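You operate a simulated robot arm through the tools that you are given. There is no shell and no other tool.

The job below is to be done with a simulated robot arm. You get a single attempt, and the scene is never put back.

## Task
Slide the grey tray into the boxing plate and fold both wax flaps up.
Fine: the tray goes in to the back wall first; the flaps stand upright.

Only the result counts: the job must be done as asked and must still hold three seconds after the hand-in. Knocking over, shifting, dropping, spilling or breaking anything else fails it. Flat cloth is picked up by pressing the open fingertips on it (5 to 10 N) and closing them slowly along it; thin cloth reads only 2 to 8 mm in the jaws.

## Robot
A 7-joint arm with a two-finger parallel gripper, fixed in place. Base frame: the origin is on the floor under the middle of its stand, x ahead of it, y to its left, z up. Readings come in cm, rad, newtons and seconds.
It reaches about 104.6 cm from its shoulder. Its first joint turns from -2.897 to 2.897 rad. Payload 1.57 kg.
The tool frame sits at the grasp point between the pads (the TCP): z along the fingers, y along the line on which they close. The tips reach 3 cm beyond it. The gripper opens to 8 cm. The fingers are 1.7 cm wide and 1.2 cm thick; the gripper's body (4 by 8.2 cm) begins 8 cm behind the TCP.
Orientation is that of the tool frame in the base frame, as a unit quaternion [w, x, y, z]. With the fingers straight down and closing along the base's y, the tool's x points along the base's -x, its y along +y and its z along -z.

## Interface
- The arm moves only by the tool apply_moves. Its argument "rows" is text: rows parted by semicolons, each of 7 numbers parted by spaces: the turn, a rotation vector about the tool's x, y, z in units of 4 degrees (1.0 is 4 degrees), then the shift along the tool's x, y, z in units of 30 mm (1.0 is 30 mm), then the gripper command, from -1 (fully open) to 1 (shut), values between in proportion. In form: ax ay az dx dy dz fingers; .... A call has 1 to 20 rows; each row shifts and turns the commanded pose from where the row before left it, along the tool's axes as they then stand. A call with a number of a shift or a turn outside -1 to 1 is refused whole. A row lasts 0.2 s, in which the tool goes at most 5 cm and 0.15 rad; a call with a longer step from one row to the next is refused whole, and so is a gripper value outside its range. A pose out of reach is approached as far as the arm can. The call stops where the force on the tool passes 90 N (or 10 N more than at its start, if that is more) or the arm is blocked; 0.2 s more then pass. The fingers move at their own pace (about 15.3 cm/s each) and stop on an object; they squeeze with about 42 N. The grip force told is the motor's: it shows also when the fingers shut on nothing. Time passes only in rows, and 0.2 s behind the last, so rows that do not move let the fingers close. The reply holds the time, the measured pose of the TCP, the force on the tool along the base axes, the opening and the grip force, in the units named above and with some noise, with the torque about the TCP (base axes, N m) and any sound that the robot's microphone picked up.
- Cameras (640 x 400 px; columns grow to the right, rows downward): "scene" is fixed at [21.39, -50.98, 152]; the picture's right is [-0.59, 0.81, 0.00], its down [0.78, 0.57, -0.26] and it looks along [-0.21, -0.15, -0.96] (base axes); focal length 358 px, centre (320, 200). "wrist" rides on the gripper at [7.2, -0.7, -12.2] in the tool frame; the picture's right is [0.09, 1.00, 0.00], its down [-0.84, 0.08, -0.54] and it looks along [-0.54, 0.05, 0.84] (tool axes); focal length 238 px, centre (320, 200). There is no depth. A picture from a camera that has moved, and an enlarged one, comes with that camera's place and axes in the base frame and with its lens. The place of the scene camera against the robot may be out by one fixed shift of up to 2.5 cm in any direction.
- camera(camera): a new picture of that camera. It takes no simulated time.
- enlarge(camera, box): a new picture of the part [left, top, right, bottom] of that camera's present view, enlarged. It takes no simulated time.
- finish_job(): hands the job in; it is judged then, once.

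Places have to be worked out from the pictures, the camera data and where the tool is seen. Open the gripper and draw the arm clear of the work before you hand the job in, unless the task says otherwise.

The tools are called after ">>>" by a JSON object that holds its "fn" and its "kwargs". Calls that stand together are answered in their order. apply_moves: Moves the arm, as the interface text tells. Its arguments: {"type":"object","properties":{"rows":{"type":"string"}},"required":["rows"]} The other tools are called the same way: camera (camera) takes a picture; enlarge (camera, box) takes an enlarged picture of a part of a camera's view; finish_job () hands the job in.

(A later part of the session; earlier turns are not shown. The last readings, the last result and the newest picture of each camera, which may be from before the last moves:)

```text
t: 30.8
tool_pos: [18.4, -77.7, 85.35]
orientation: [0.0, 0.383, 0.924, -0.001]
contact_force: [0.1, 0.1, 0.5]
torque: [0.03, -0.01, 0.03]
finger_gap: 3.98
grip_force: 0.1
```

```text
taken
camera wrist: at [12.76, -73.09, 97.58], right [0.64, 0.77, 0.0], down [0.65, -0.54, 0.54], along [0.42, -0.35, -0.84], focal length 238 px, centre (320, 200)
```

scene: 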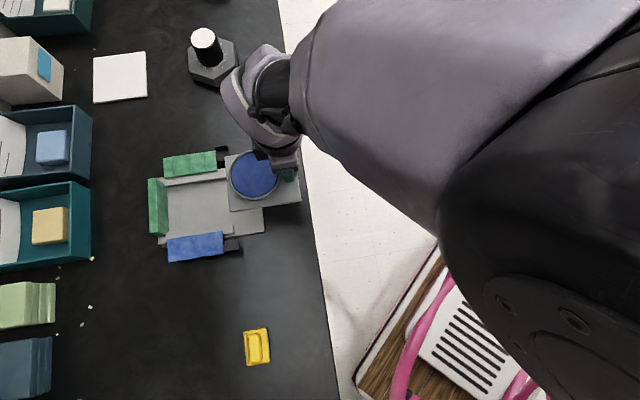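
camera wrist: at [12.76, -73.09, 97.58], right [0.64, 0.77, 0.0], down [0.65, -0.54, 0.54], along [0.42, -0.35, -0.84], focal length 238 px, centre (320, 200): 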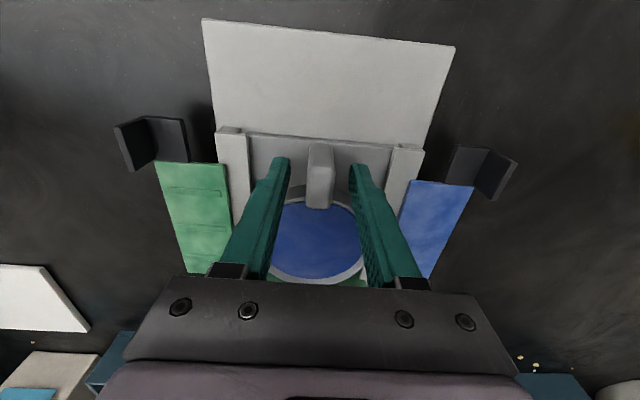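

Released cleanly. I lift away and back off to view the seated tray.

>>> {"fn": "apply_moves", "kwargs": {"rows": "0 0 0 0 0 -0.4 0;0 0 0 0 0 -0.8 0;0 0 0 0 0 -0.9 0;0 0 0 0 0 -0.9 0;0 0 0 0.8 0 -0.5 0;0 0 0 0.8 0 -0.5 0;0 0 0 0.8 0 -0.5 0;0 0 0 0.8 0 -0.5 0;0 0 0 0.8 0 -0.5 0;0 0 0 0.8 0 -0.5 0;0 0 0 0 0 0 -1"}}

>>> {"fn": "enlarge", "kwargs": {"camera": "wrist", "box": [230, 130, 400, 280]}}

>>> {"fn": "enlarge", "kwargs": {"camera": "scene", "box": [135, 130, 315, 270]}}

```text
t: 33.2
tool_pos: [8.14, -67.44, 103.2]
orientation: [0.0, 0.383, 0.924, 0.001]
contact_force: [0.4, 0.2, -0.3]
torque: [0.03, 0.01, 0.0]
finger_gap: 8.0
grip_force: 0.0
```

```text
2.67 times, centred on (315, 205) of wrist
camera zoom: at [2.54, -62.95, 115.45], right [0.64, 0.77, 0.0], down [0.65, -0.54, 0.54], along [0.42, -0.35, -0.84], focal length 636 px, centre (333, 187)
```

zoom: 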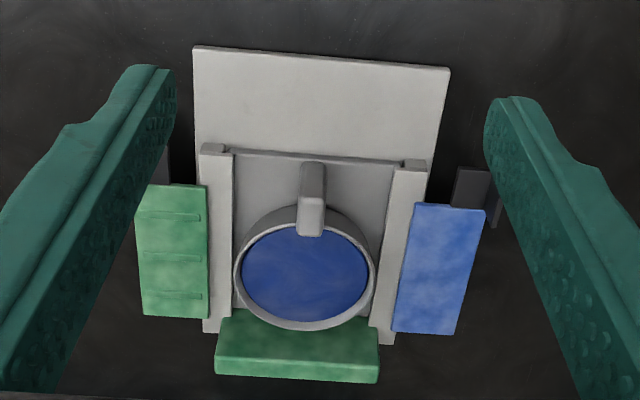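

```text
2.86 times, centred on (225, 200) of scene
camera zoom: at [21.39, -50.98, 152.0], right [-0.59, 0.81, 0.0], down [0.78, 0.57, -0.26], along [-0.21, -0.15, -0.96], focal length 1024 px, centre (591, 200)
```

zoom: 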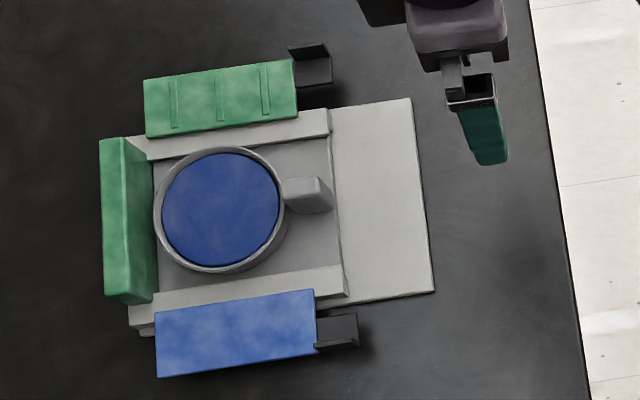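

The tray is in the channel. I zoom in on the back wall and front edge to check there is no gap.

>>> {"fn": "enlarge", "kwargs": {"camera": "scene", "box": [160, 170, 210, 235]}}

>>> {"fn": "enlarge", "kwargs": {"camera": "scene", "box": [235, 165, 275, 240]}}

>>> {"fn": "enlarge", "kwargs": {"camera": "wrist", "box": [280, 230, 380, 280]}}

```text
6.15 times, centred on (185, 202) of scene
camera zoom: at [21.39, -50.98, 152.0], right [-0.59, 0.81, 0.0], down [0.78, 0.57, -0.26], along [-0.21, -0.15, -0.96], focal length 2205 px, centre (1151, 185)
```

zoom: 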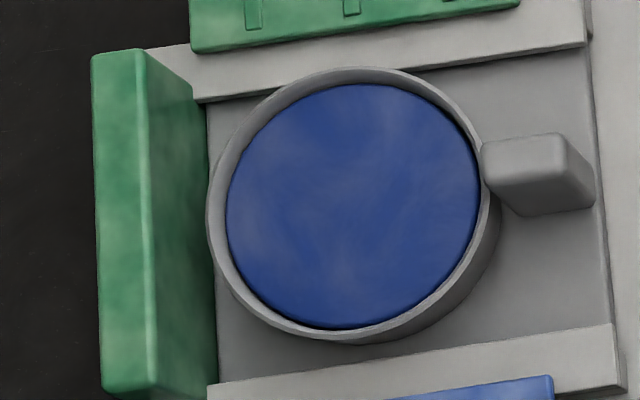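

```text
5.33 times, centred on (255, 202) of scene
camera zoom: at [21.39, -50.98, 152.0], right [-0.59, 0.81, 0.0], down [0.78, 0.57, -0.26], along [-0.21, -0.15, -0.96], focal length 1911 px, centre (667, 187)
```

zoom: 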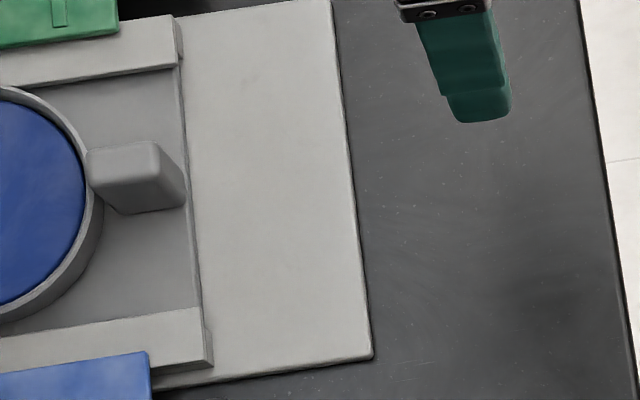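

```text
6.40 times, centred on (330, 255) of wrist
camera zoom: at [2.54, -62.95, 115.45], right [0.64, 0.77, 0.0], down [0.65, -0.54, 0.54], along [0.42, -0.35, -0.84], focal length 1525 px, centre (256, -152)
```

zoom: 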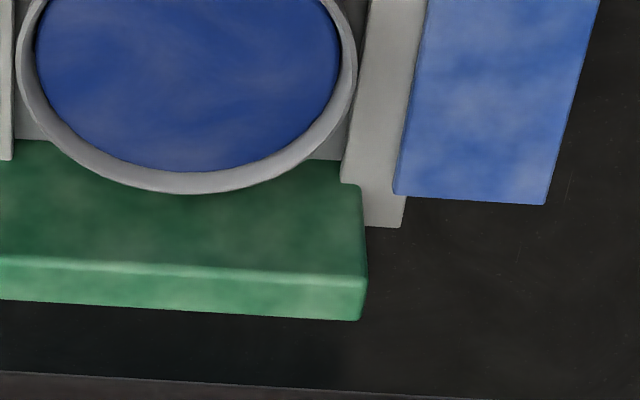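

The tray is flush with the back wall and its front lines up with the rail fronts. The flaps each end in a black L-tab whose upright lip (about 2.7 cm long, 2 cm tall) I can pinch along its length and swing about the hinge. I turn the tool 90° so the fingers close along the hinge direction.

>>> {"fn": "apply_moves", "kwargs": {"rows": "0 0 1 0 0 0 -1;0 0 1 0 0 0 -1;0 0 1 0 0 0 -1;0 0 1 0 0 0 -1;0 0 1 0 0 0 -1;0 0 1 0 0 0 -1;0 0 1 0 0 0 -1;0 0 1 0 0 0 -1;0 0 1 0 0 0 -1;0 0 1 0 0 0 -1;0 0 1 0 0 0 -1;0 0 1 0 0 0 -1;0 0 1 0 0 0 -1;0 0 1 0 0 0 -1;0 0 1 0 0 0 -1;0 0 1 0 0 0 -1;0 0 1 0 0 0 -1;0 0 1 0 0 0 -1;0 0 1 0 0 0 -1;0 0 1 0 0 0 -1"}}

>>> {"fn": "apply_moves", "kwargs": {"rows": "0 0 1 0 0 0 -1;0 0 1 0 0 0 -1;0 0 0.5 0 0 0 -1;0 0 0 0 0 0 -1"}}

>>> {"fn": "camera", "kwargs": {"camera": "scene"}}

>>> {"fn": "camera", "kwargs": {"camera": "wrist"}}

```text
t: 37.4
tool_pos: [8.18, -67.57, 103.28]
orientation: [0.0, 0.887, 0.462, 0.0]
contact_force: [-0.3, 0.7, 0.0]
torque: [0.0, 0.0, 0.01]
finger_gap: 8.03
grip_force: 0.2
```

```text
t: 38.4
tool_pos: [8.23, -67.37, 103.36]
orientation: [0.0, 0.924, 0.382, -0.001]
contact_force: [0.2, 0.6, 0.0]
torque: [-0.01, 0.03, 0.02]
finger_gap: 8.02
grip_force: 0.0
```

```text
taken
```

scene: 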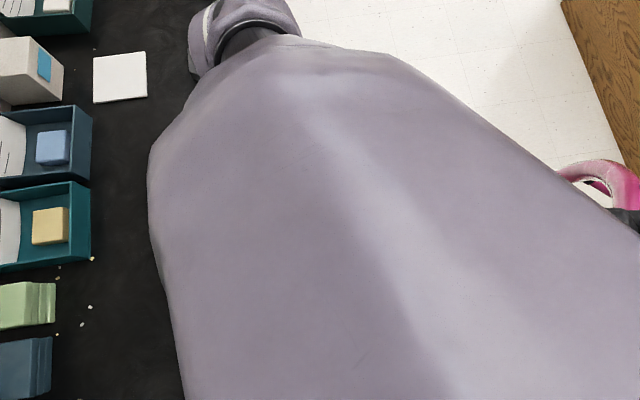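

```text
taken
camera wrist: at [12.75, -61.99, 115.54], right [0.77, -0.64, 0.0], down [-0.54, -0.65, 0.54], along [-0.35, -0.42, -0.84], focal length 238 px, centre (320, 200)
```

wrist: 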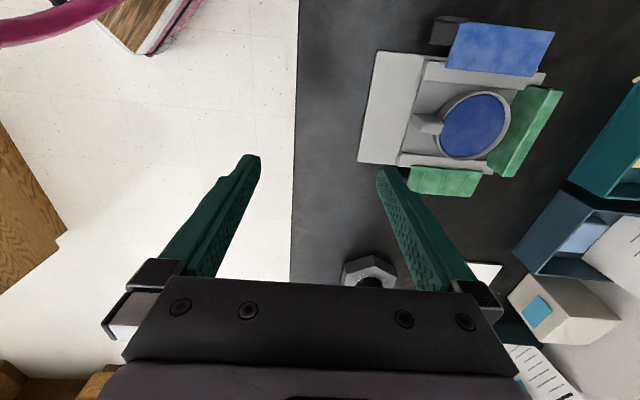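

The turn worked. I move above the estimated lip of the blue flap (w≈-31.4, b≈66.6) at a safe height to check its position.

>>> {"fn": "apply_moves", "kwargs": {"rows": "0 0 0 0.578 0.73 0.575 -1;0 0 0 0.578 0.73 0.575 -1;0 0 0 0.578 0.73 0.575 -1;0 0 0 0.578 0.73 0.575 -1;0 0 0 0.578 0.73 0.575 -1;0 0 0 0.578 0.73 0.575 -1;0 0 0 0 0 0 -0.4"}}

>>> {"fn": "camera", "kwargs": {"camera": "wrist"}}

>>> {"fn": "enlarge", "kwargs": {"camera": "wrist", "box": [250, 90, 430, 220]}}

```text
t: 40.0
tool_pos: [24.93, -69.18, 92.75]
orientation: [0.0, 0.924, 0.382, 0.001]
contact_force: [-0.3, 0.8, -0.4]
torque: [-0.01, 0.01, 0.03]
finger_gap: 5.59
grip_force: 0.1
```

```text
taken
camera wrist: at [29.44, -63.63, 104.93], right [0.77, -0.64, 0.0], down [-0.54, -0.65, 0.54], along [-0.35, -0.42, -0.84], focal length 238 px, centre (320, 200)
```

wrist: 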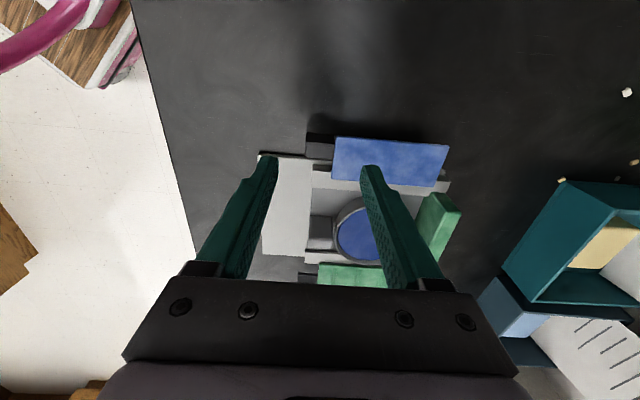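

```text
3.08 times, centred on (340, 155) of wrist
camera zoom: at [29.44, -63.63, 104.93], right [0.77, -0.64, 0.0], down [-0.54, -0.65, 0.54], along [-0.35, -0.42, -0.84], focal length 733 px, centre (258, 338)
```

zoom: 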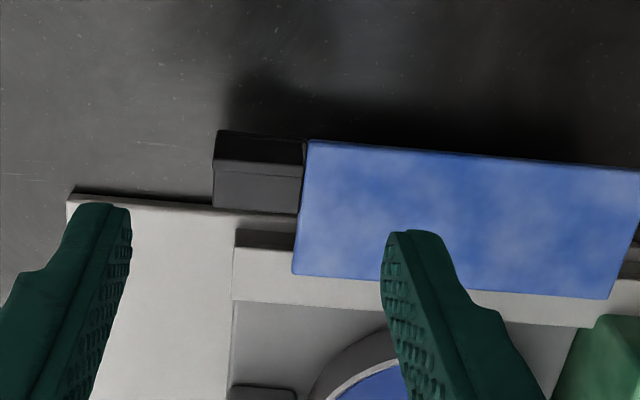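

The lip is directly beneath the tool, centred to within 0.1 cm (lip top ≈85.0, flap top ≈82.7). I descend so the tips overlap the lip by about 1.5 cm while staying above the flap.

>>> {"fn": "apply_moves", "kwargs": {"rows": "0 0 0 0 -0.02 0.5 -0.25;0 0 0 0 0 0.5 -0.25;0 0 0 0 0 0.5 -0.25;0 0 0 0 0 0.5 -0.25;0 0 0 0 0 0.05 -0.25;0 0 0 0 0 0 -0.25"}}

>>> {"fn": "camera", "kwargs": {"camera": "wrist"}}

>>> {"fn": "enlarge", "kwargs": {"camera": "wrist", "box": [240, 100, 420, 220]}}

```text
t: 41.4
tool_pos: [24.77, -69.35, 86.8]
orientation: [0.0, 0.923, 0.384, 0.001]
contact_force: [0.5, -0.2, -0.4]
torque: [-0.01, -0.02, 0.01]
finger_gap: 4.98
grip_force: 0.0
```

```text
taken
camera wrist: at [29.31, -63.83, 99.03], right [0.77, -0.64, 0.0], down [-0.54, -0.65, 0.54], along [-0.35, -0.42, -0.84], focal length 238 px, centre (320, 200)
```

wrist: 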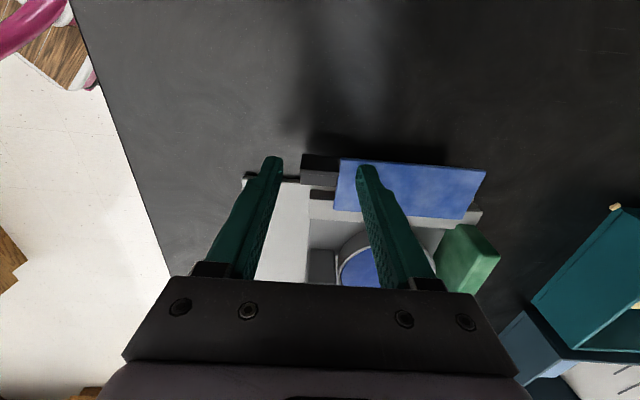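

```text
3.33 times, centred on (330, 160) of wrist
camera zoom: at [29.31, -63.83, 99.03], right [0.77, -0.64, 0.0], down [-0.54, -0.65, 0.54], along [-0.35, -0.42, -0.84], focal length 794 px, centre (287, 333)
```

zoom: 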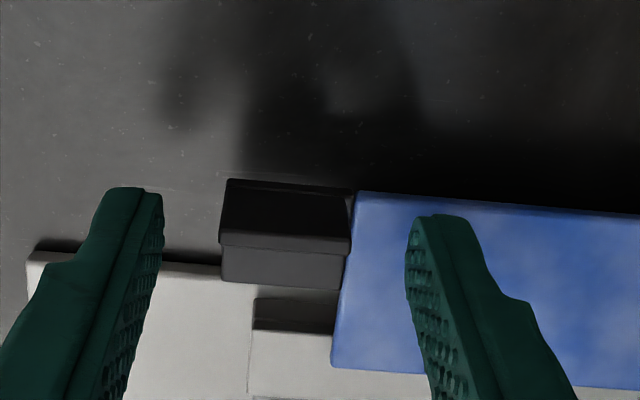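

The lip sits between the fingers, with only small offsets left. I nudge into place, lower 0.3 cm and close to just wider than the lip.

>>> {"fn": "apply_moves", "kwargs": {"rows": "0 0 0 0.05 -0.025 0.1 -0.25;0 0 0 0 0 0 0;0 0 0 0 0 0 0.22;0 0 0 0 0 0 0.25;0 0 0 0 0 0 0.25"}}

>>> {"fn": "enlarge", "kwargs": {"camera": "wrist", "box": [240, 100, 420, 220]}}

```text
t: 42.6
tool_pos: [24.76, -69.1, 86.56]
orientation: [-0.001, 0.924, 0.382, 0.0]
contact_force: [0.4, 0.5, -0.2]
torque: [0.02, -0.02, -0.03]
finger_gap: 2.99
grip_force: 0.1
```

```text
3.33 times, centred on (330, 160) of wrist
camera zoom: at [29.36, -63.64, 98.75], right [0.77, -0.64, 0.0], down [-0.54, -0.65, 0.54], along [-0.35, -0.42, -0.84], focal length 794 px, centre (287, 333)
```

zoom: 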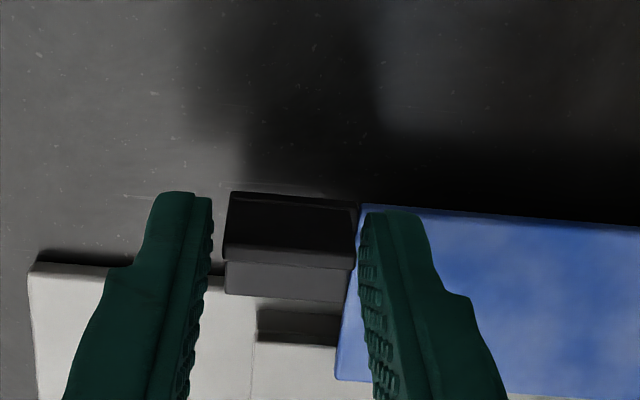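

The fingers straddle the lip evenly. I close and squeeze.

>>> {"fn": "apply_moves", "kwargs": {"rows": "0 0 0 0 0 0 0.35;0 0 0 0 0 0 0.45;0 0 0 0 0 0 0.6;0 0 0 0 0 0 1;0 0 0 0 0 0 1"}}

>>> {"fn": "enlarge", "kwargs": {"camera": "wrist", "box": [240, 100, 420, 220]}}

```text
t: 43.8
tool_pos: [24.76, -69.36, 86.48]
orientation: [0.0, 0.924, 0.383, 0.0]
contact_force: [1.8, -3.2, 0.3]
torque: [-0.07, -0.07, 0.03]
finger_gap: 2.58
grip_force: 36.7
```

```text
3.33 times, centred on (330, 160) of wrist
camera zoom: at [29.38, -63.66, 98.75], right [0.77, -0.64, 0.0], down [-0.54, -0.65, 0.54], along [-0.35, -0.42, -0.84], focal length 794 px, centre (287, 333)
```

zoom: 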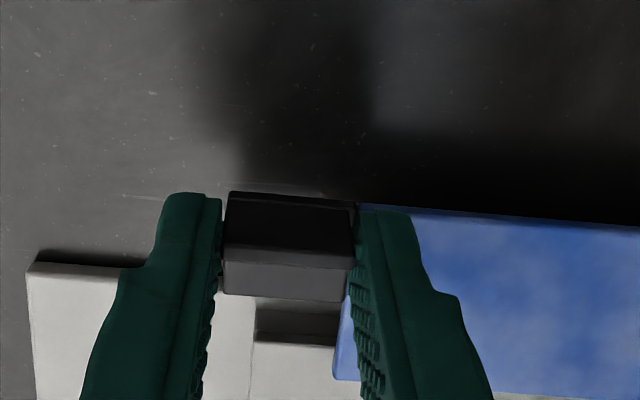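

The lip is held firmly (2.58 cm, 37 N). I lift along a small arc (about 10°) about the estimated hinge and check the forces.

>>> {"fn": "apply_moves", "kwargs": {"rows": "0 0 0 -0.03 0 -0.06 1;0 0 0 -0.03 0 -0.06 1;0 0 0 -0.034 0 -0.058 1;0 0 0 -0.034 0 -0.058 1;0 0 0 0 0 0 1"}}

>>> {"fn": "camera", "kwargs": {"camera": "wrist"}}

```text
t: 45.0
tool_pos: [24.6, -69.36, 87.2]
orientation: [0.0, 0.923, 0.384, 0.001]
contact_force: [13.0, 9.2, -13.1]
torque: [0.84, -0.91, -0.01]
finger_gap: 2.61
grip_force: 37.8
```

```text
taken
camera wrist: at [29.19, -63.87, 99.45], right [0.77, -0.64, 0.0], down [-0.54, -0.65, 0.54], along [-0.34, -0.42, -0.84], focal length 238 px, centre (320, 200)
```

wrist: 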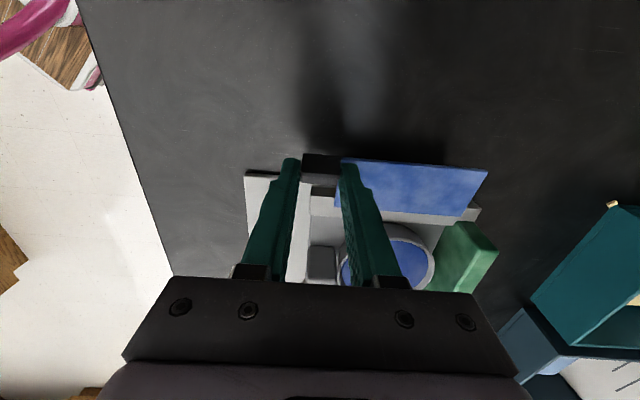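

Forces are moderate (about 16 N sideways, 13 N down), with some torsion in the grip. I zoom to see whether the flap has begun to rotate.

>>> {"fn": "enlarge", "kwargs": {"camera": "wrist", "box": [240, 120, 520, 290]}}

>>> {"fn": "camera", "kwargs": {"camera": "scene"}}

```text
2.29 times, centred on (380, 205) of wrist
camera zoom: at [29.19, -63.87, 99.45], right [0.77, -0.64, 0.0], down [-0.54, -0.65, 0.54], along [-0.34, -0.42, -0.84], focal length 545 px, centre (183, 189)
```

zoom: 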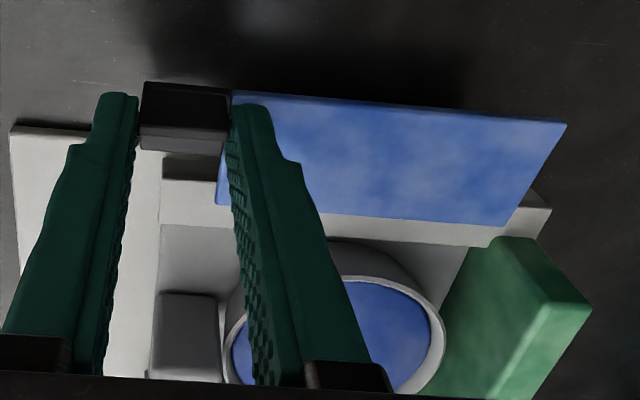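

```text
taken
```

scene: 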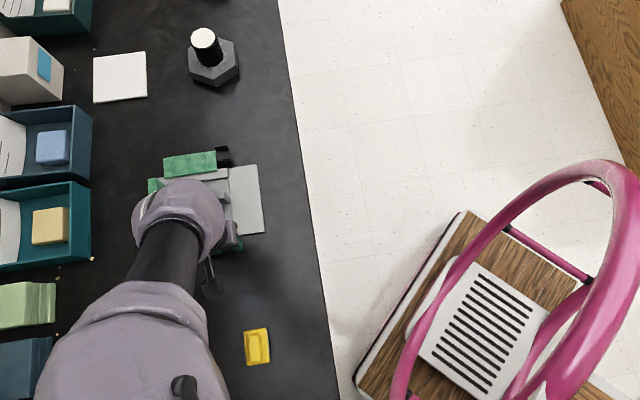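

The grip's torsional friction is what resists, not the hinge. I ease the squeeze slightly by commanding a gap just under the lip length, and see how grip force responds.

>>> {"fn": "apply_moves", "kwargs": {"rows": "0 0 0 0 0 0 0.5;0 0 0 0 0 0 0.45;0 0 0 0 0 0 0.42"}}

```text
t: 45.8
tool_pos: [24.57, -69.38, 87.24]
orientation: [0.0, 0.924, 0.383, 0.0]
contact_force: [17.1, 15.9, -6.4]
torque: [0.92, -0.93, 0.03]
finger_gap: 2.6
grip_force: 37.4
```

The flap is turning (about 8°) while the pads twist on the lip. To reduce that torsion I'll tilt the tool together with the flap as a rigid swing about the hinge, starting with 12°.

>>> {"fn": "apply_moves", "kwargs": {"rows": "0 1 0 -0.113 0 -0.09 1;0 1 0 -0.113 0 -0.09 1;0 1 0 -0.113 0 -0.09 1;0 0 0 0 0 0 1"}}

>>> {"fn": "enlarge", "kwargs": {"camera": "wrist", "box": [240, 120, 520, 290]}}

```text
t: 46.8
tool_pos: [23.94, -70.14, 87.98]
orientation: [-0.04, 0.918, 0.382, 0.096]
contact_force: [21.3, 13.5, 2.5]
torque: [0.78, -0.78, 0.18]
finger_gap: 2.59
grip_force: 37.0
```

```text
2.29 times, centred on (380, 205) of wrist
camera zoom: at [26.47, -66.56, 101.51], right [0.77, -0.64, 0.02], down [-0.6, -0.71, 0.36], along [-0.21, -0.29, -0.93], focal length 545 px, centre (183, 189)
```

zoom: 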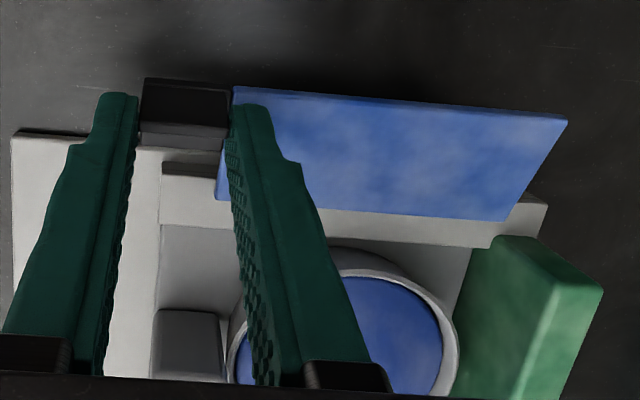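

The remaining load mostly comes from the twist stored in the pads. I tilt the tool a further 8° about the pinch point to relax it, and re-read.

>>> {"fn": "apply_moves", "kwargs": {"rows": "0 1 0 -0.0536 0 0 1;0 1 0 -0.0536 0 0 1;0 0 0 0 0 0 1"}}

```text
t: 47.6
tool_pos: [23.26, -70.73, 88.15]
orientation: [-0.064, 0.91, 0.378, 0.159]
contact_force: [6.3, -10.2, 21.6]
torque: [-0.24, 0.67, 0.03]
finger_gap: 2.59
grip_force: 37.7
```

The twist is now slightly reversed, meaning the tool leads by a few degrees. I advance the flap 4° without tilting to neutralise it, then swing rigidly another 16°.

>>> {"fn": "apply_moves", "kwargs": {"rows": "0 0 0 -0.05 0 -0.0955 1;0 1 0 -0.1033 0 -0.0975 1;0 1 0 -0.1033 0 -0.0975 1;0 0 0 0 0 0 1"}}

>>> {"fn": "enlarge", "kwargs": {"camera": "wrist", "box": [240, 120, 520, 290]}}

```text
t: 48.6
tool_pos: [22.82, -71.27, 88.24]
orientation: [-0.093, 0.896, 0.371, 0.224]
contact_force: [6.1, -15.3, -6.4]
torque: [-0.52, -0.08, -0.4]
finger_gap: 2.59
grip_force: 36.6
```

```text
2.29 times, centred on (380, 205) of wrist
camera zoom: at [22.72, -70.35, 102.5], right [0.76, -0.65, 0.04], down [-0.65, -0.76, 0.08], along [-0.02, -0.09, -1.0], focal length 545 px, centre (183, 189)
```

zoom: 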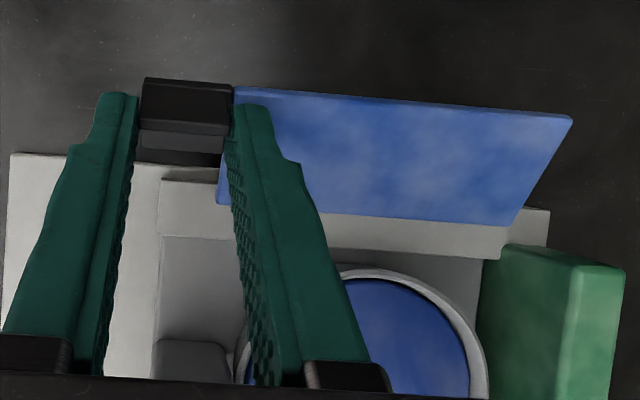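

The flap is at roughly 34°, forces small except about 15 N along the hinge. I trim that and continue the rigid swing another 12°.

>>> {"fn": "apply_moves", "kwargs": {"rows": "0 1 0 -0.1033 -0.04 -0.0975 1;0 1 0 -0.1033 0 -0.0975 1;0 1 0 -0.1033 0 -0.0975 1;0 0 0 0 0 0 1"}}

>>> {"fn": "camera", "kwargs": {"camera": "wrist"}}

>>> {"fn": "camera", "kwargs": {"camera": "scene"}}

```text
t: 49.6
tool_pos: [21.93, -72.11, 88.47]
orientation: [-0.132, 0.868, 0.359, 0.317]
contact_force: [16.7, -20.0, -18.7]
torque: [-0.21, -0.16, -0.41]
finger_gap: 2.61
grip_force: 37.0
```

```text
taken
camera wrist: at [19.78, -73.3, 102.52], right [0.75, -0.65, 0.06], down [-0.64, -0.75, -0.13], along [0.13, 0.06, -0.99], focal length 238 px, centre (320, 200)
```

wrist: 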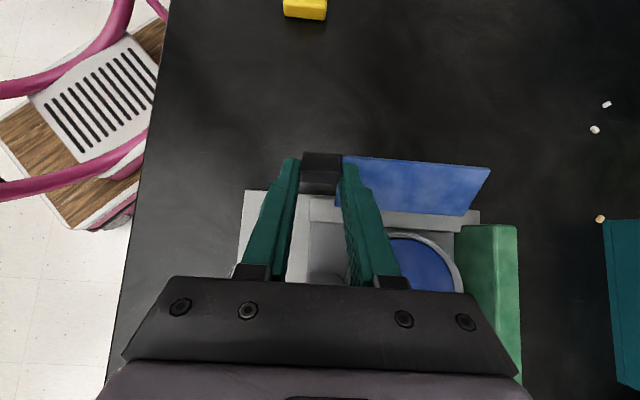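

```text
taken
```

scene: 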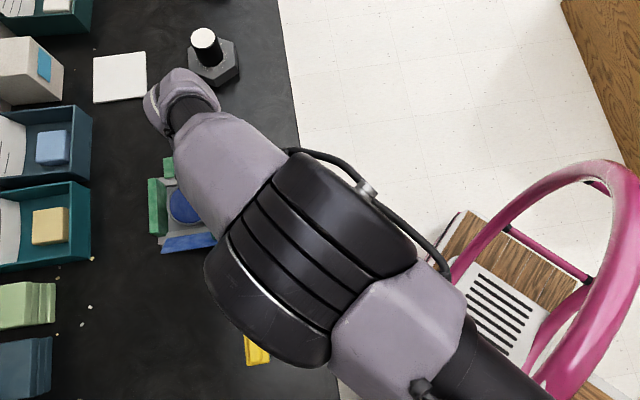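

The flap is at about 46°. The tool is slightly too far forward (26 N along the hinge) and slightly high, so I correct both and swing on 8°.

>>> {"fn": "apply_moves", "kwargs": {"rows": "0 0 0 -0.026 0.07 0.031 1;0 1 0 -0.101 0 -0.095 1;0 1 0 -0.101 0 -0.095 1;0 0 0 0 0 0 1"}}

>>> {"fn": "camera", "kwargs": {"camera": "wrist"}}

```text
t: 50.6
tool_pos: [21.34, -72.53, 88.55]
orientation: [-0.158, 0.843, 0.35, 0.376]
contact_force: [9.1, 14.1, -4.5]
torque: [0.55, -0.72, -0.01]
finger_gap: 2.55
grip_force: 37.0
```

```text
taken
camera wrist: at [17.87, -75.23, 102.07], right [0.75, -0.66, 0.07], down [-0.63, -0.74, -0.26], along [0.22, 0.15, -0.96], focal length 238 px, centre (320, 200)
```

wrist: 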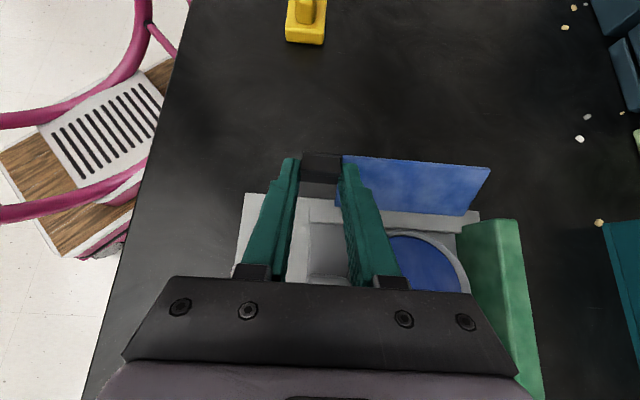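

Forces are small and the flap is at about 54°. I relieve the residual twist with 4° of tilt and continue rigidly for another 8°.

>>> {"fn": "apply_moves", "kwargs": {"rows": "0 1 0 -0.0535 0 0 1;0 1 0 -0.0962 0 -0.1003 1;0 1 0 -0.0962 0 -0.1003 1;0 0 0 0 0 0 1"}}

>>> {"fn": "camera", "kwargs": {"camera": "scene"}}

>>> {"fn": "camera", "kwargs": {"camera": "wrist"}}

```text
t: 51.6
tool_pos: [20.41, -73.48, 88.4]
orientation: [-0.191, 0.801, 0.331, 0.461]
contact_force: [-16.4, -5.0, 4.5]
torque: [-0.57, 0.48, 0.5]
finger_gap: 2.59
grip_force: 37.1
```

```text
taken
```

scene: 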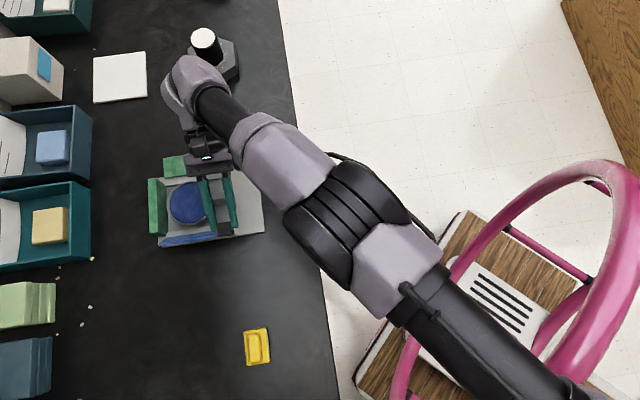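

```text
taken
camera wrist: at [15.14, -77.91, 100.7], right [0.74, -0.67, 0.08], down [-0.57, -0.68, -0.45], along [0.36, 0.29, -0.89], focal length 238 px, centre (320, 200)
```

wrist: 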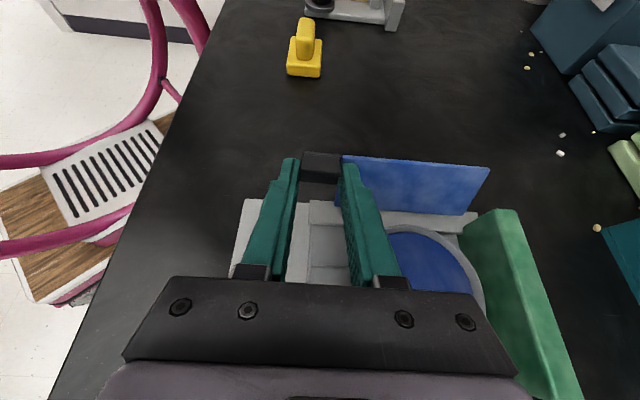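

The arm is well clear of everything. I zoom on the scene view to check the flap's current angle.

>>> {"fn": "enlarge", "kwargs": {"camera": "scene", "box": [130, 130, 290, 260]}}

```text
3.08 times, centred on (210, 195) of scene
camera zoom: at [21.39, -50.98, 152.0], right [-0.59, 0.81, 0.0], down [0.78, 0.57, -0.26], along [-0.21, -0.15, -0.96], focal length 1103 px, centre (658, 215)
```

zoom: 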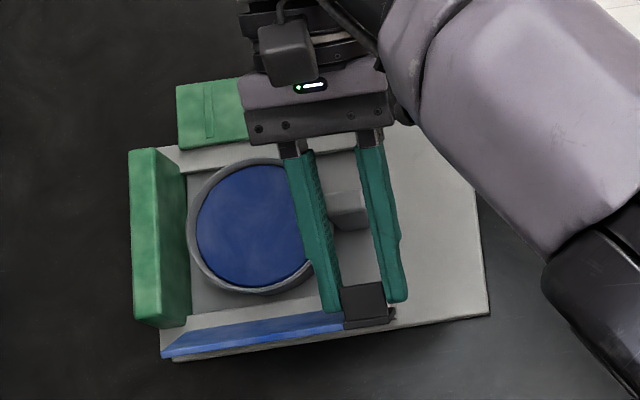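

The flap is at roughly 65°. From here I hold the tilt and carry the lip along the rest of the arc in small steps, checking forces.

>>> {"fn": "apply_moves", "kwargs": {"rows": "0 0 0 -0.044 0 -0.068 1;0 0 0 -0.044 0 -0.068 1;0 0 0 -0.051 0 -0.063 1;0 0 0 -0.051 0 -0.063 1;0 0 0 0 0 0 1"}}

>>> {"fn": "enlarge", "kwargs": {"camera": "scene", "box": [130, 130, 290, 260]}}

>>> {"fn": "camera", "kwargs": {"camera": "wrist"}}

```text
t: 52.8
tool_pos: [20.17, -73.86, 88.11]
orientation: [-0.191, 0.8, 0.332, 0.461]
contact_force: [0.7, 27.0, 1.8]
torque: [0.76, -0.73, 0.22]
finger_gap: 2.6
grip_force: 37.0
```

```text
3.08 times, centred on (210, 195) of scene
camera zoom: at [21.39, -50.98, 152.0], right [-0.59, 0.81, 0.0], down [0.78, 0.57, -0.26], along [-0.21, -0.15, -0.96], focal length 1103 px, centre (658, 215)
```

zoom: 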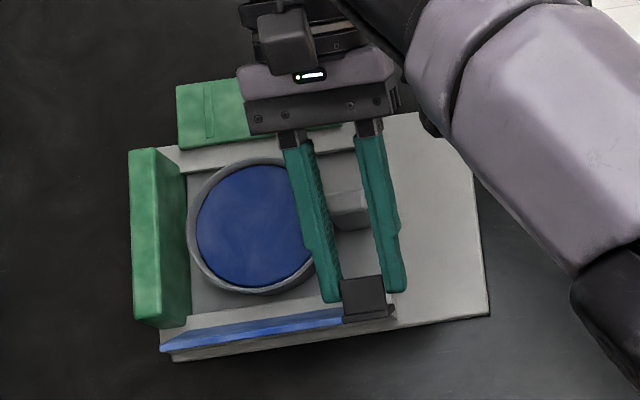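

```text
taken
camera wrist: at [14.68, -78.4, 100.59], right [0.74, -0.67, 0.08], down [-0.57, -0.68, -0.45], along [0.36, 0.29, -0.89], focal length 238 px, centre (320, 200)
```

wrist: 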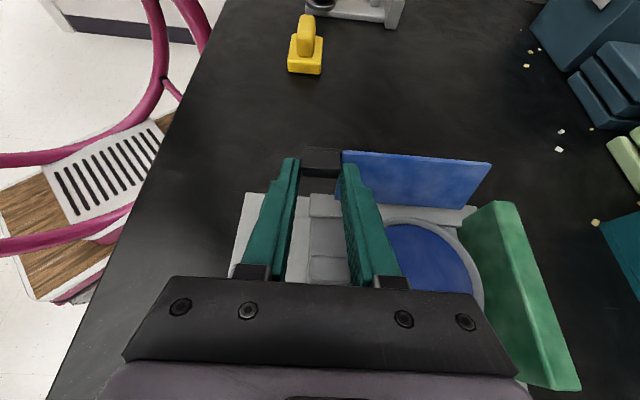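

I zoom in closely on the flap edge to judge its angle.

>>> {"fn": "enlarge", "kwargs": {"camera": "scene", "box": [160, 215, 270, 260]}}

>>> {"fn": "enlarge", "kwargs": {"camera": "wrist", "box": [290, 140, 510, 270]}}

```text
5.82 times, centred on (215, 238) of scene
camera zoom: at [21.39, -50.98, 152.0], right [-0.59, 0.81, 0.0], down [0.78, 0.57, -0.26], along [-0.21, -0.15, -0.96], focal length 2085 px, centre (931, -18)
```

zoom: 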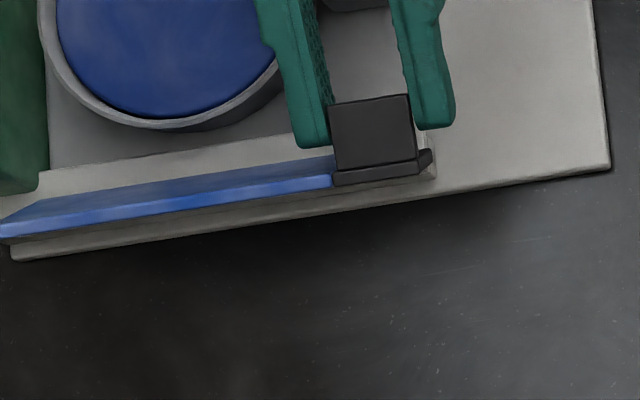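

```text
2.91 times, centred on (400, 205) of wrist
camera zoom: at [14.68, -78.4, 100.59], right [0.74, -0.67, 0.08], down [-0.57, -0.68, -0.45], along [0.36, 0.29, -0.89], focal length 693 px, centre (87, 186)
```

zoom: 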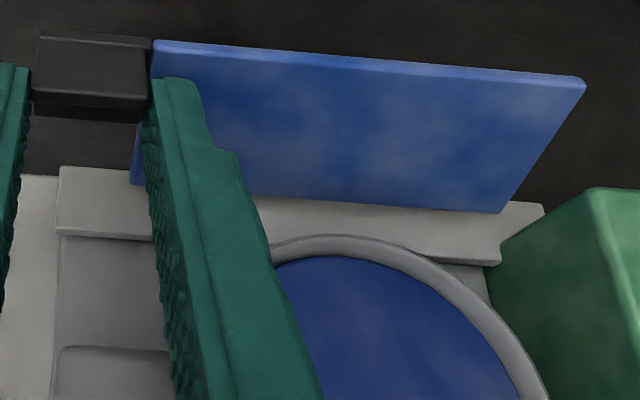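

From the projected width I judge the flap at about 70°, matching the hinge model. I relieve the twist with 8° more tilt, trim along the hinge, and advance to about 80°.

>>> {"fn": "apply_moves", "kwargs": {"rows": "0 1 0 -0.0535 -0.05 0 1;0 1 0 -0.0535 0 0 1;0 0 0 -0.063 0 -0.119 1;0 0 0 -0.0734 0 -0.113 1;0 0 0 0 0 0 1"}}

>>> {"fn": "enlarge", "kwargs": {"camera": "scene", "box": [160, 215, 270, 260]}}

```text
t: 54.0
tool_pos: [20.04, -74.03, 88.28]
orientation: [-0.195, 0.797, 0.335, 0.464]
contact_force: [-0.6, 1.2, 0.1]
torque: [-0.16, -0.29, -0.3]
finger_gap: 2.6
grip_force: 36.8
out of reach, approached as far as the arm can: row 1, 2, 3, 4
```

```text
5.82 times, centred on (215, 238) of scene
camera zoom: at [21.39, -50.98, 152.0], right [-0.59, 0.81, 0.0], down [0.78, 0.57, -0.26], along [-0.21, -0.15, -0.96], focal length 2085 px, centre (931, -18)
```

zoom: 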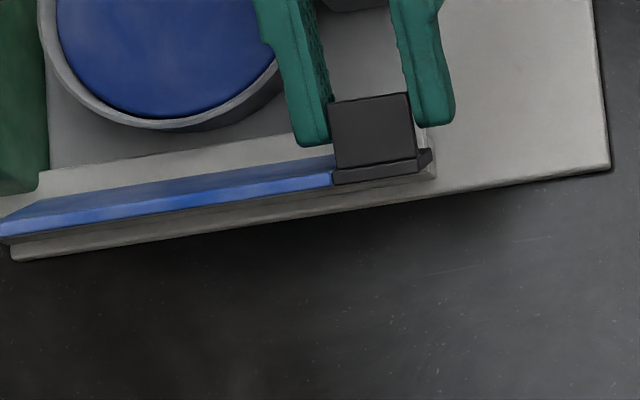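

The arm has reached its tilt limit (≈60°) and nothing moved; forces are now near zero. I undo the extra tilt about the pinch point and see where the commanded pose stands.

>>> {"fn": "apply_moves", "kwargs": {"rows": "0 -1 0 0.0535 0 0 1;0 -1 0 0.0535 0 0 1;0 0 0 0 0 0 1"}}

```text
t: 54.8
tool_pos: [20.33, -73.89, 88.4]
orientation: [-0.183, 0.816, 0.349, 0.424]
contact_force: [57.7, -29.9, -5.2]
torque: [0.21, -1.14, -1.7]
finger_gap: 2.63
grip_force: 37.6
out of reach, approached as far as the arm can: row 1
```

A side load of about 60 N along the hinge has appeared. I let it settle one row and re-read before correcting.

>>> {"fn": "apply_moves", "kwargs": {"rows": "0 0 0 0 0 0 1"}}

>>> {"fn": "camera", "kwargs": {"camera": "scene"}}

>>> {"fn": "enlarge", "kwargs": {"camera": "scene", "box": [130, 130, 290, 260]}}

```text
t: 55.2
tool_pos: [20.24, -73.85, 88.56]
orientation: [-0.182, 0.816, 0.349, 0.424]
contact_force: [54.9, -30.0, 0.1]
torque: [0.25, -1.1, -1.59]
finger_gap: 2.6
grip_force: 37.0
```

```text
taken
```

scene: 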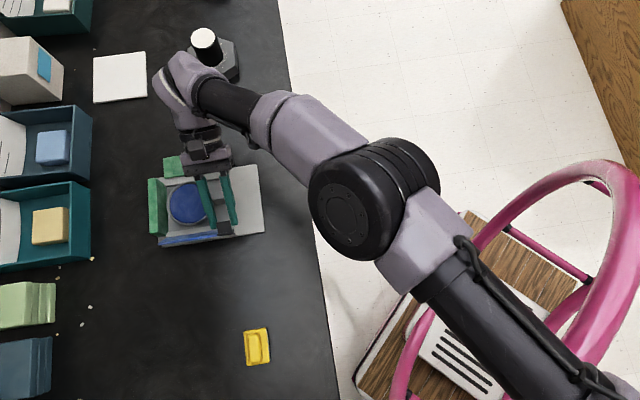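

```text
3.08 times, centred on (210, 195) of scene
camera zoom: at [21.39, -50.98, 152.0], right [-0.59, 0.81, 0.0], down [0.78, 0.57, -0.26], along [-0.21, -0.15, -0.96], focal length 1103 px, centre (658, 215)
```

zoom: 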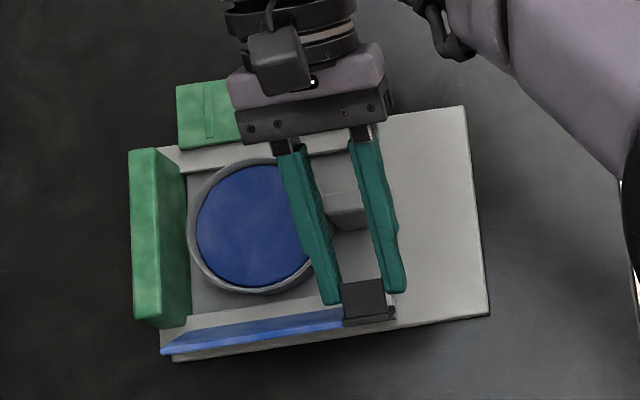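

The flap is still held at about 70°, and the load comes from the arm's limit-clamped pose (yaw and hinge-direction offset). I correct the yaw by about -5° and shift 0.3 cm back along the hinge, then re-read.

>>> {"fn": "apply_moves", "kwargs": {"rows": "-0.5 0 0.35 0 0.05 0 1;-0.5 0 0.35 0 0.05 0 1;0 0 0 0 0 0 1"}}

```text
t: 56.0
tool_pos: [19.94, -73.84, 88.47]
orientation: [-0.165, 0.831, 0.312, 0.429]
contact_force: [29.8, -11.3, 9.8]
torque: [0.65, -0.7, -0.19]
finger_gap: 2.63
grip_force: 37.2
```

Loads are halved. I restore the yaw, add another 0.36 cm along the hinge and carry the lip half of the remaining way.

>>> {"fn": "apply_moves", "kwargs": {"rows": "0.6 0 -0.42 0 0.12 0 1;0 0 0 -0.06 0 -0.046 1;0 0 0 -0.06 0 -0.046 1;0 0 0 -0.06 0 -0.046 1;0 0 0 0 0 0 1"}}

>>> {"fn": "enlarge", "kwargs": {"camera": "scene", "box": [130, 130, 290, 260]}}

>>> {"fn": "enlarge", "kwargs": {"camera": "scene", "box": [160, 215, 270, 260]}}

```text
t: 57.2
tool_pos: [19.66, -74.44, 88.17]
orientation: [-0.176, 0.824, 0.334, 0.423]
contact_force: [4.1, 16.3, 10.2]
torque: [0.88, -0.56, 0.29]
finger_gap: 2.57
grip_force: 37.1
```

```text
3.08 times, centred on (210, 195) of scene
camera zoom: at [21.39, -50.98, 152.0], right [-0.59, 0.81, 0.0], down [0.78, 0.57, -0.26], along [-0.21, -0.15, -0.96], focal length 1103 px, centre (658, 215)
```

zoom: 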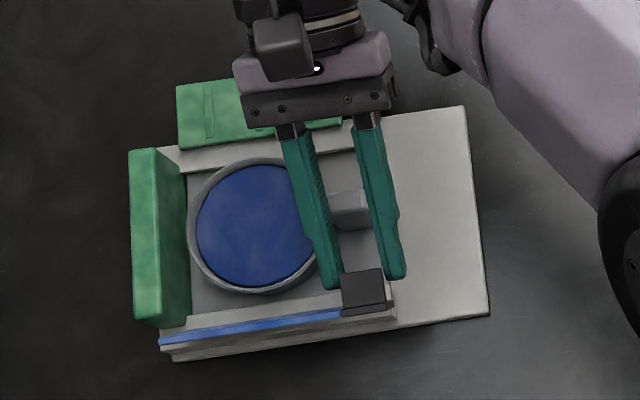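

```text
5.82 times, centred on (215, 238) of scene
camera zoom: at [21.39, -50.98, 152.0], right [-0.59, 0.81, 0.0], down [0.78, 0.57, -0.26], along [-0.21, -0.15, -0.96], focal length 2085 px, centre (931, -18)
```

zoom: 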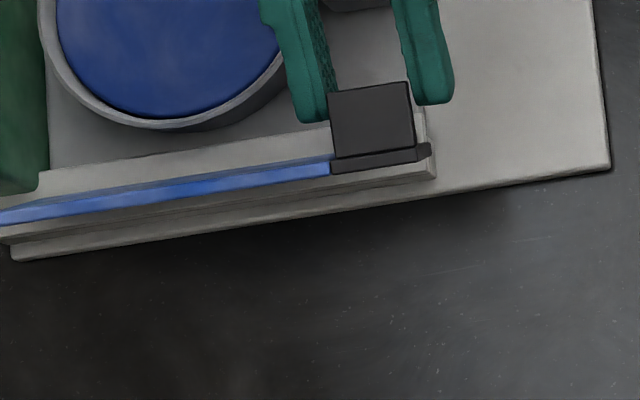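

The flap is now almost edge-on to the scene camera (≈77–80°). I continue the last part of the arc.

>>> {"fn": "apply_moves", "kwargs": {"rows": "0 0 0 -0.066 -0.01 -0.04 1;0 0 0 -0.066 -0.01 -0.04 1;0 0 0 -0.066 -0.01 -0.04 1;0 0 0 0 0 0 1"}}

>>> {"fn": "enlarge", "kwargs": {"camera": "scene", "box": [160, 215, 270, 260]}}

>>> {"fn": "enlarge", "kwargs": {"camera": "wrist", "box": [290, 140, 510, 270]}}

```text
t: 58.2
tool_pos: [19.13, -74.84, 87.79]
orientation: [-0.176, 0.823, 0.334, 0.424]
contact_force: [-0.2, 0.3, 0.0]
torque: [-0.03, -0.03, -0.03]
finger_gap: 0.0
grip_force: 21.0
```

```text
5.82 times, centred on (215, 238) of scene
camera zoom: at [21.39, -50.98, 152.0], right [-0.59, 0.81, 0.0], down [0.78, 0.57, -0.26], along [-0.21, -0.15, -0.96], focal length 2085 px, centre (931, -18)
```

zoom: 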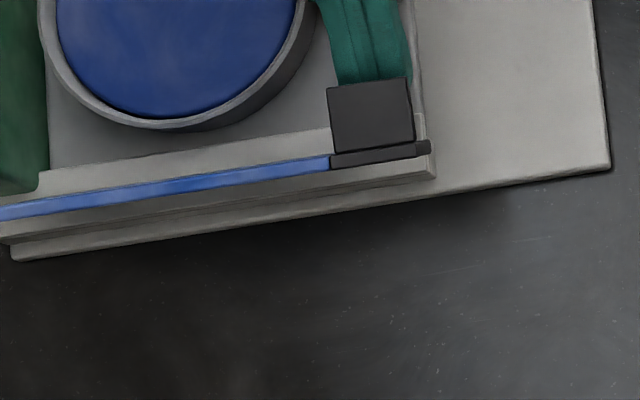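

```text
2.91 times, centred on (400, 205) of wrist
camera zoom: at [14.53, -78.55, 100.85], right [0.74, -0.67, 0.07], down [-0.61, -0.7, -0.37], along [0.3, 0.23, -0.93], focal length 693 px, centre (87, 186)
```

zoom: 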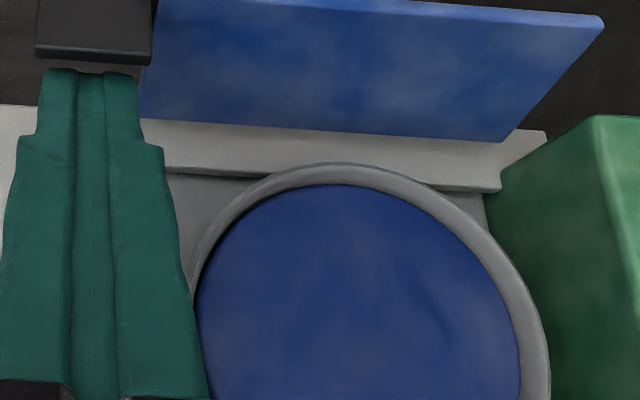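

The pads slid off the lip near the end, but the flap stays up by itself at about 80° – the hinge holds. I withdraw the closed fingers straight back along their axis and rise clear.

>>> {"fn": "apply_moves", "kwargs": {"rows": "0 0 0 0 0 -0.3 1;0 0 0 0 0 -0.7 1;0 0 0 0 0 -1 1;0 0 0 0.5 0 -0.35 1;0 0 0 0.5 0 -0.35 1;0 0 0 0.5 0 -0.35 1;0 0 0 0.5 0 -0.35 1;0 0 0 0.5 0 -0.35 1"}}

>>> {"fn": "camera", "kwargs": {"camera": "wrist"}}

>>> {"fn": "enlarge", "kwargs": {"camera": "scene", "box": [130, 130, 290, 260]}}

```text
t: 60.0
tool_pos: [17.82, -75.51, 99.74]
orientation: [-0.176, 0.823, 0.335, 0.423]
contact_force: [0.8, -0.4, 0.1]
torque: [0.01, -0.03, 0.02]
finger_gap: 0.0
grip_force: 21.3
out of reach, approached as far as the arm can: row 2, 3
```

```text
taken
camera wrist: at [13.2, -79.13, 112.68], right [0.74, -0.67, 0.07], down [-0.61, -0.7, -0.37], along [0.3, 0.23, -0.93], focal length 238 px, centre (320, 200)
```

wrist: 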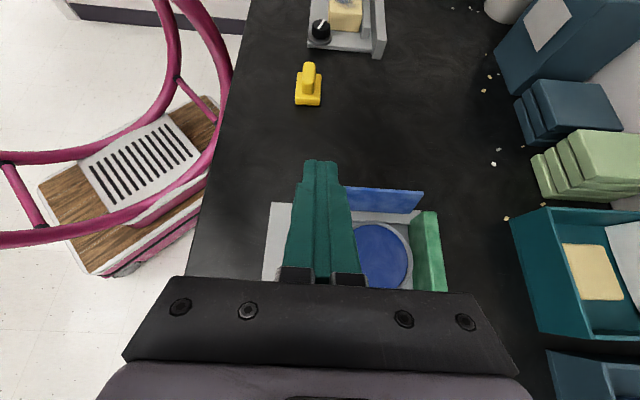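

```text
3.08 times, centred on (210, 195) of scene
camera zoom: at [21.39, -50.98, 152.0], right [-0.59, 0.81, 0.0], down [0.78, 0.57, -0.26], along [-0.21, -0.15, -0.96], focal length 1103 px, centre (658, 215)
```

zoom: 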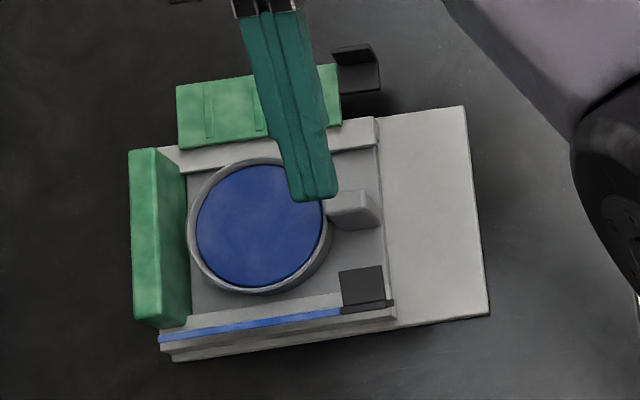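

The blue flap stands on its own near vertical. I now bring the tool upright at this safe height.

>>> {"fn": "apply_moves", "kwargs": {"rows": "0 -1 0 0 0 0 1;0 -1 0 0 0 0 1;0 -1 0 0 0 0 1;0 -1 0 0 0 0 1;0 -1 0 0 0 0 1;0 -1 0 0 0 0 1;0 -1 0 0 0 0 1;0 -1 0 0 0 0 1;0 -1 0 0 0 0 1;0 -1 0 0 0 0 1;0 -1 0 0 0 0 1;0 -1 0 0 0 0 1;0 -1 0 0 0 0 1;0 -0.6 0 0 0 0 1;0 0 0 0 0 0 1"}}

>>> {"fn": "camera", "kwargs": {"camera": "wrist"}}

>>> {"fn": "camera", "kwargs": {"camera": "scene"}}

```text
t: 63.2
tool_pos: [17.7, -75.43, 99.74]
orientation: [-0.003, 0.926, 0.379, 0.0]
contact_force: [1.0, 0.0, 0.8]
torque: [0.02, 0.01, 0.02]
finger_gap: 0.0
grip_force: 21.1
```

```text
taken
camera wrist: at [22.35, -70.05, 111.98], right [0.76, -0.65, -0.01], down [-0.54, -0.64, 0.54], along [-0.35, -0.41, -0.84], focal length 238 px, centre (320, 200)
```

wrist: 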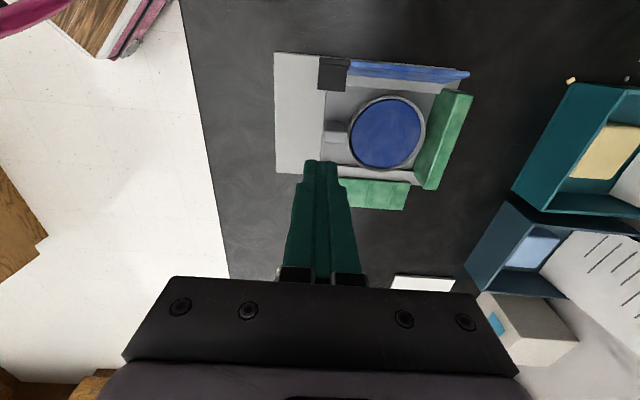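

```text
taken
```

scene: 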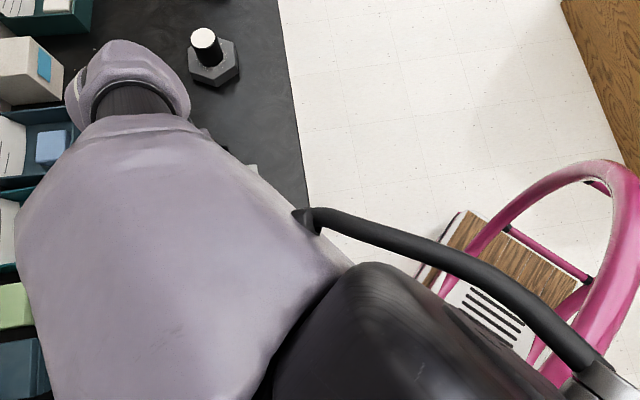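

The tool is upright again. I enlarge the wrist view on the blue flap to judge its angle and outer face position.

>>> {"fn": "enlarge", "kwargs": {"camera": "wrist", "box": [265, 40, 485, 190]}}

>>> {"fn": "enlarge", "kwargs": {"camera": "wrist", "box": [310, 45, 400, 105]}}

```text
2.67 times, centred on (375, 115) of wrist
camera zoom: at [22.35, -70.05, 111.98], right [0.76, -0.65, -0.01], down [-0.54, -0.64, 0.54], along [-0.35, -0.41, -0.84], focal length 636 px, centre (173, 427)
```

zoom: 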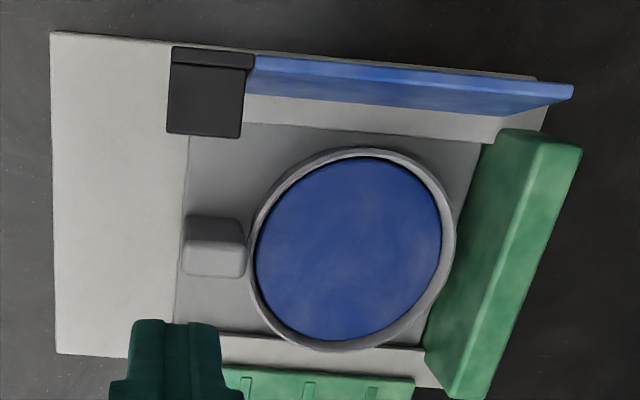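

```text
6.67 times, centred on (355, 75) of wrist
camera zoom: at [22.35, -70.05, 111.98], right [0.76, -0.65, -0.01], down [-0.54, -0.64, 0.54], along [-0.35, -0.41, -0.84], focal length 1589 px, centre (87, 1033)
```

zoom: 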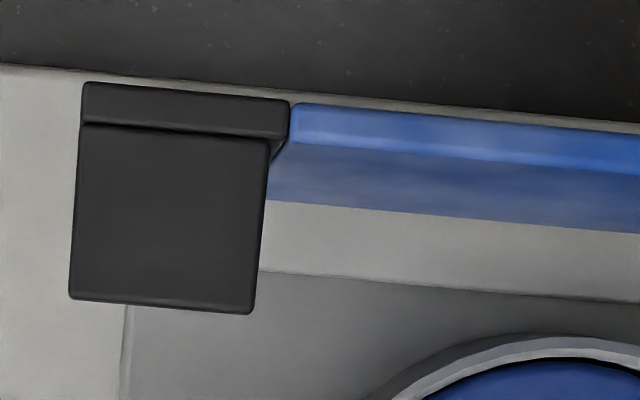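

The flap leans outward about 13° from vertical. I'll go over it to the outer side with closed fingers, lower beside it and nudge it inward until upright.

>>> {"fn": "apply_moves", "kwargs": {"rows": "0 0 0.12 0.6 0.36 0 1;0 0 0 0.6 0.36 0 1;0 0 0 0.6 0.36 0 1;0 0 0 0.6 0.36 0 1;0 0 0 0.6 0.36 0 1;0 0 0 0.6 0.36 0 1;0 0 0 0 0 0.8 1;0 0 0 0 0 0.8 1;0 0 0 0 0 0.8 1;0 0 0 0 0 0.8 1;0 0 0 0 0 0.8 1;0 0 0 0 0 0 1"}}

>>> {"fn": "camera", "kwargs": {"camera": "wrist"}}

>>> {"fn": "camera", "kwargs": {"camera": "scene"}}

```text
t: 65.8
tool_pos: [30.0, -72.52, 87.69]
orientation: [-0.003, 0.927, 0.375, 0.0]
contact_force: [-0.3, -0.9, 0.0]
torque: [-0.01, 0.02, 0.02]
finger_gap: 0.0
grip_force: 21.3
```

```text
taken
camera wrist: at [34.63, -67.19, 99.88], right [0.76, -0.65, -0.01], down [-0.55, -0.64, 0.54], along [-0.36, -0.4, -0.84], focal length 238 px, centre (320, 200)
```

wrist: 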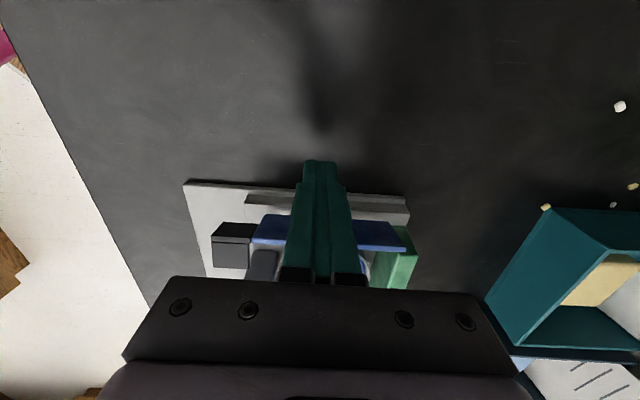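

```text
taken
```

scene: 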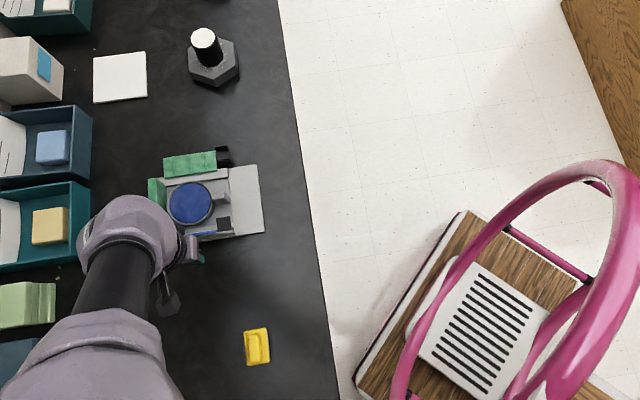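

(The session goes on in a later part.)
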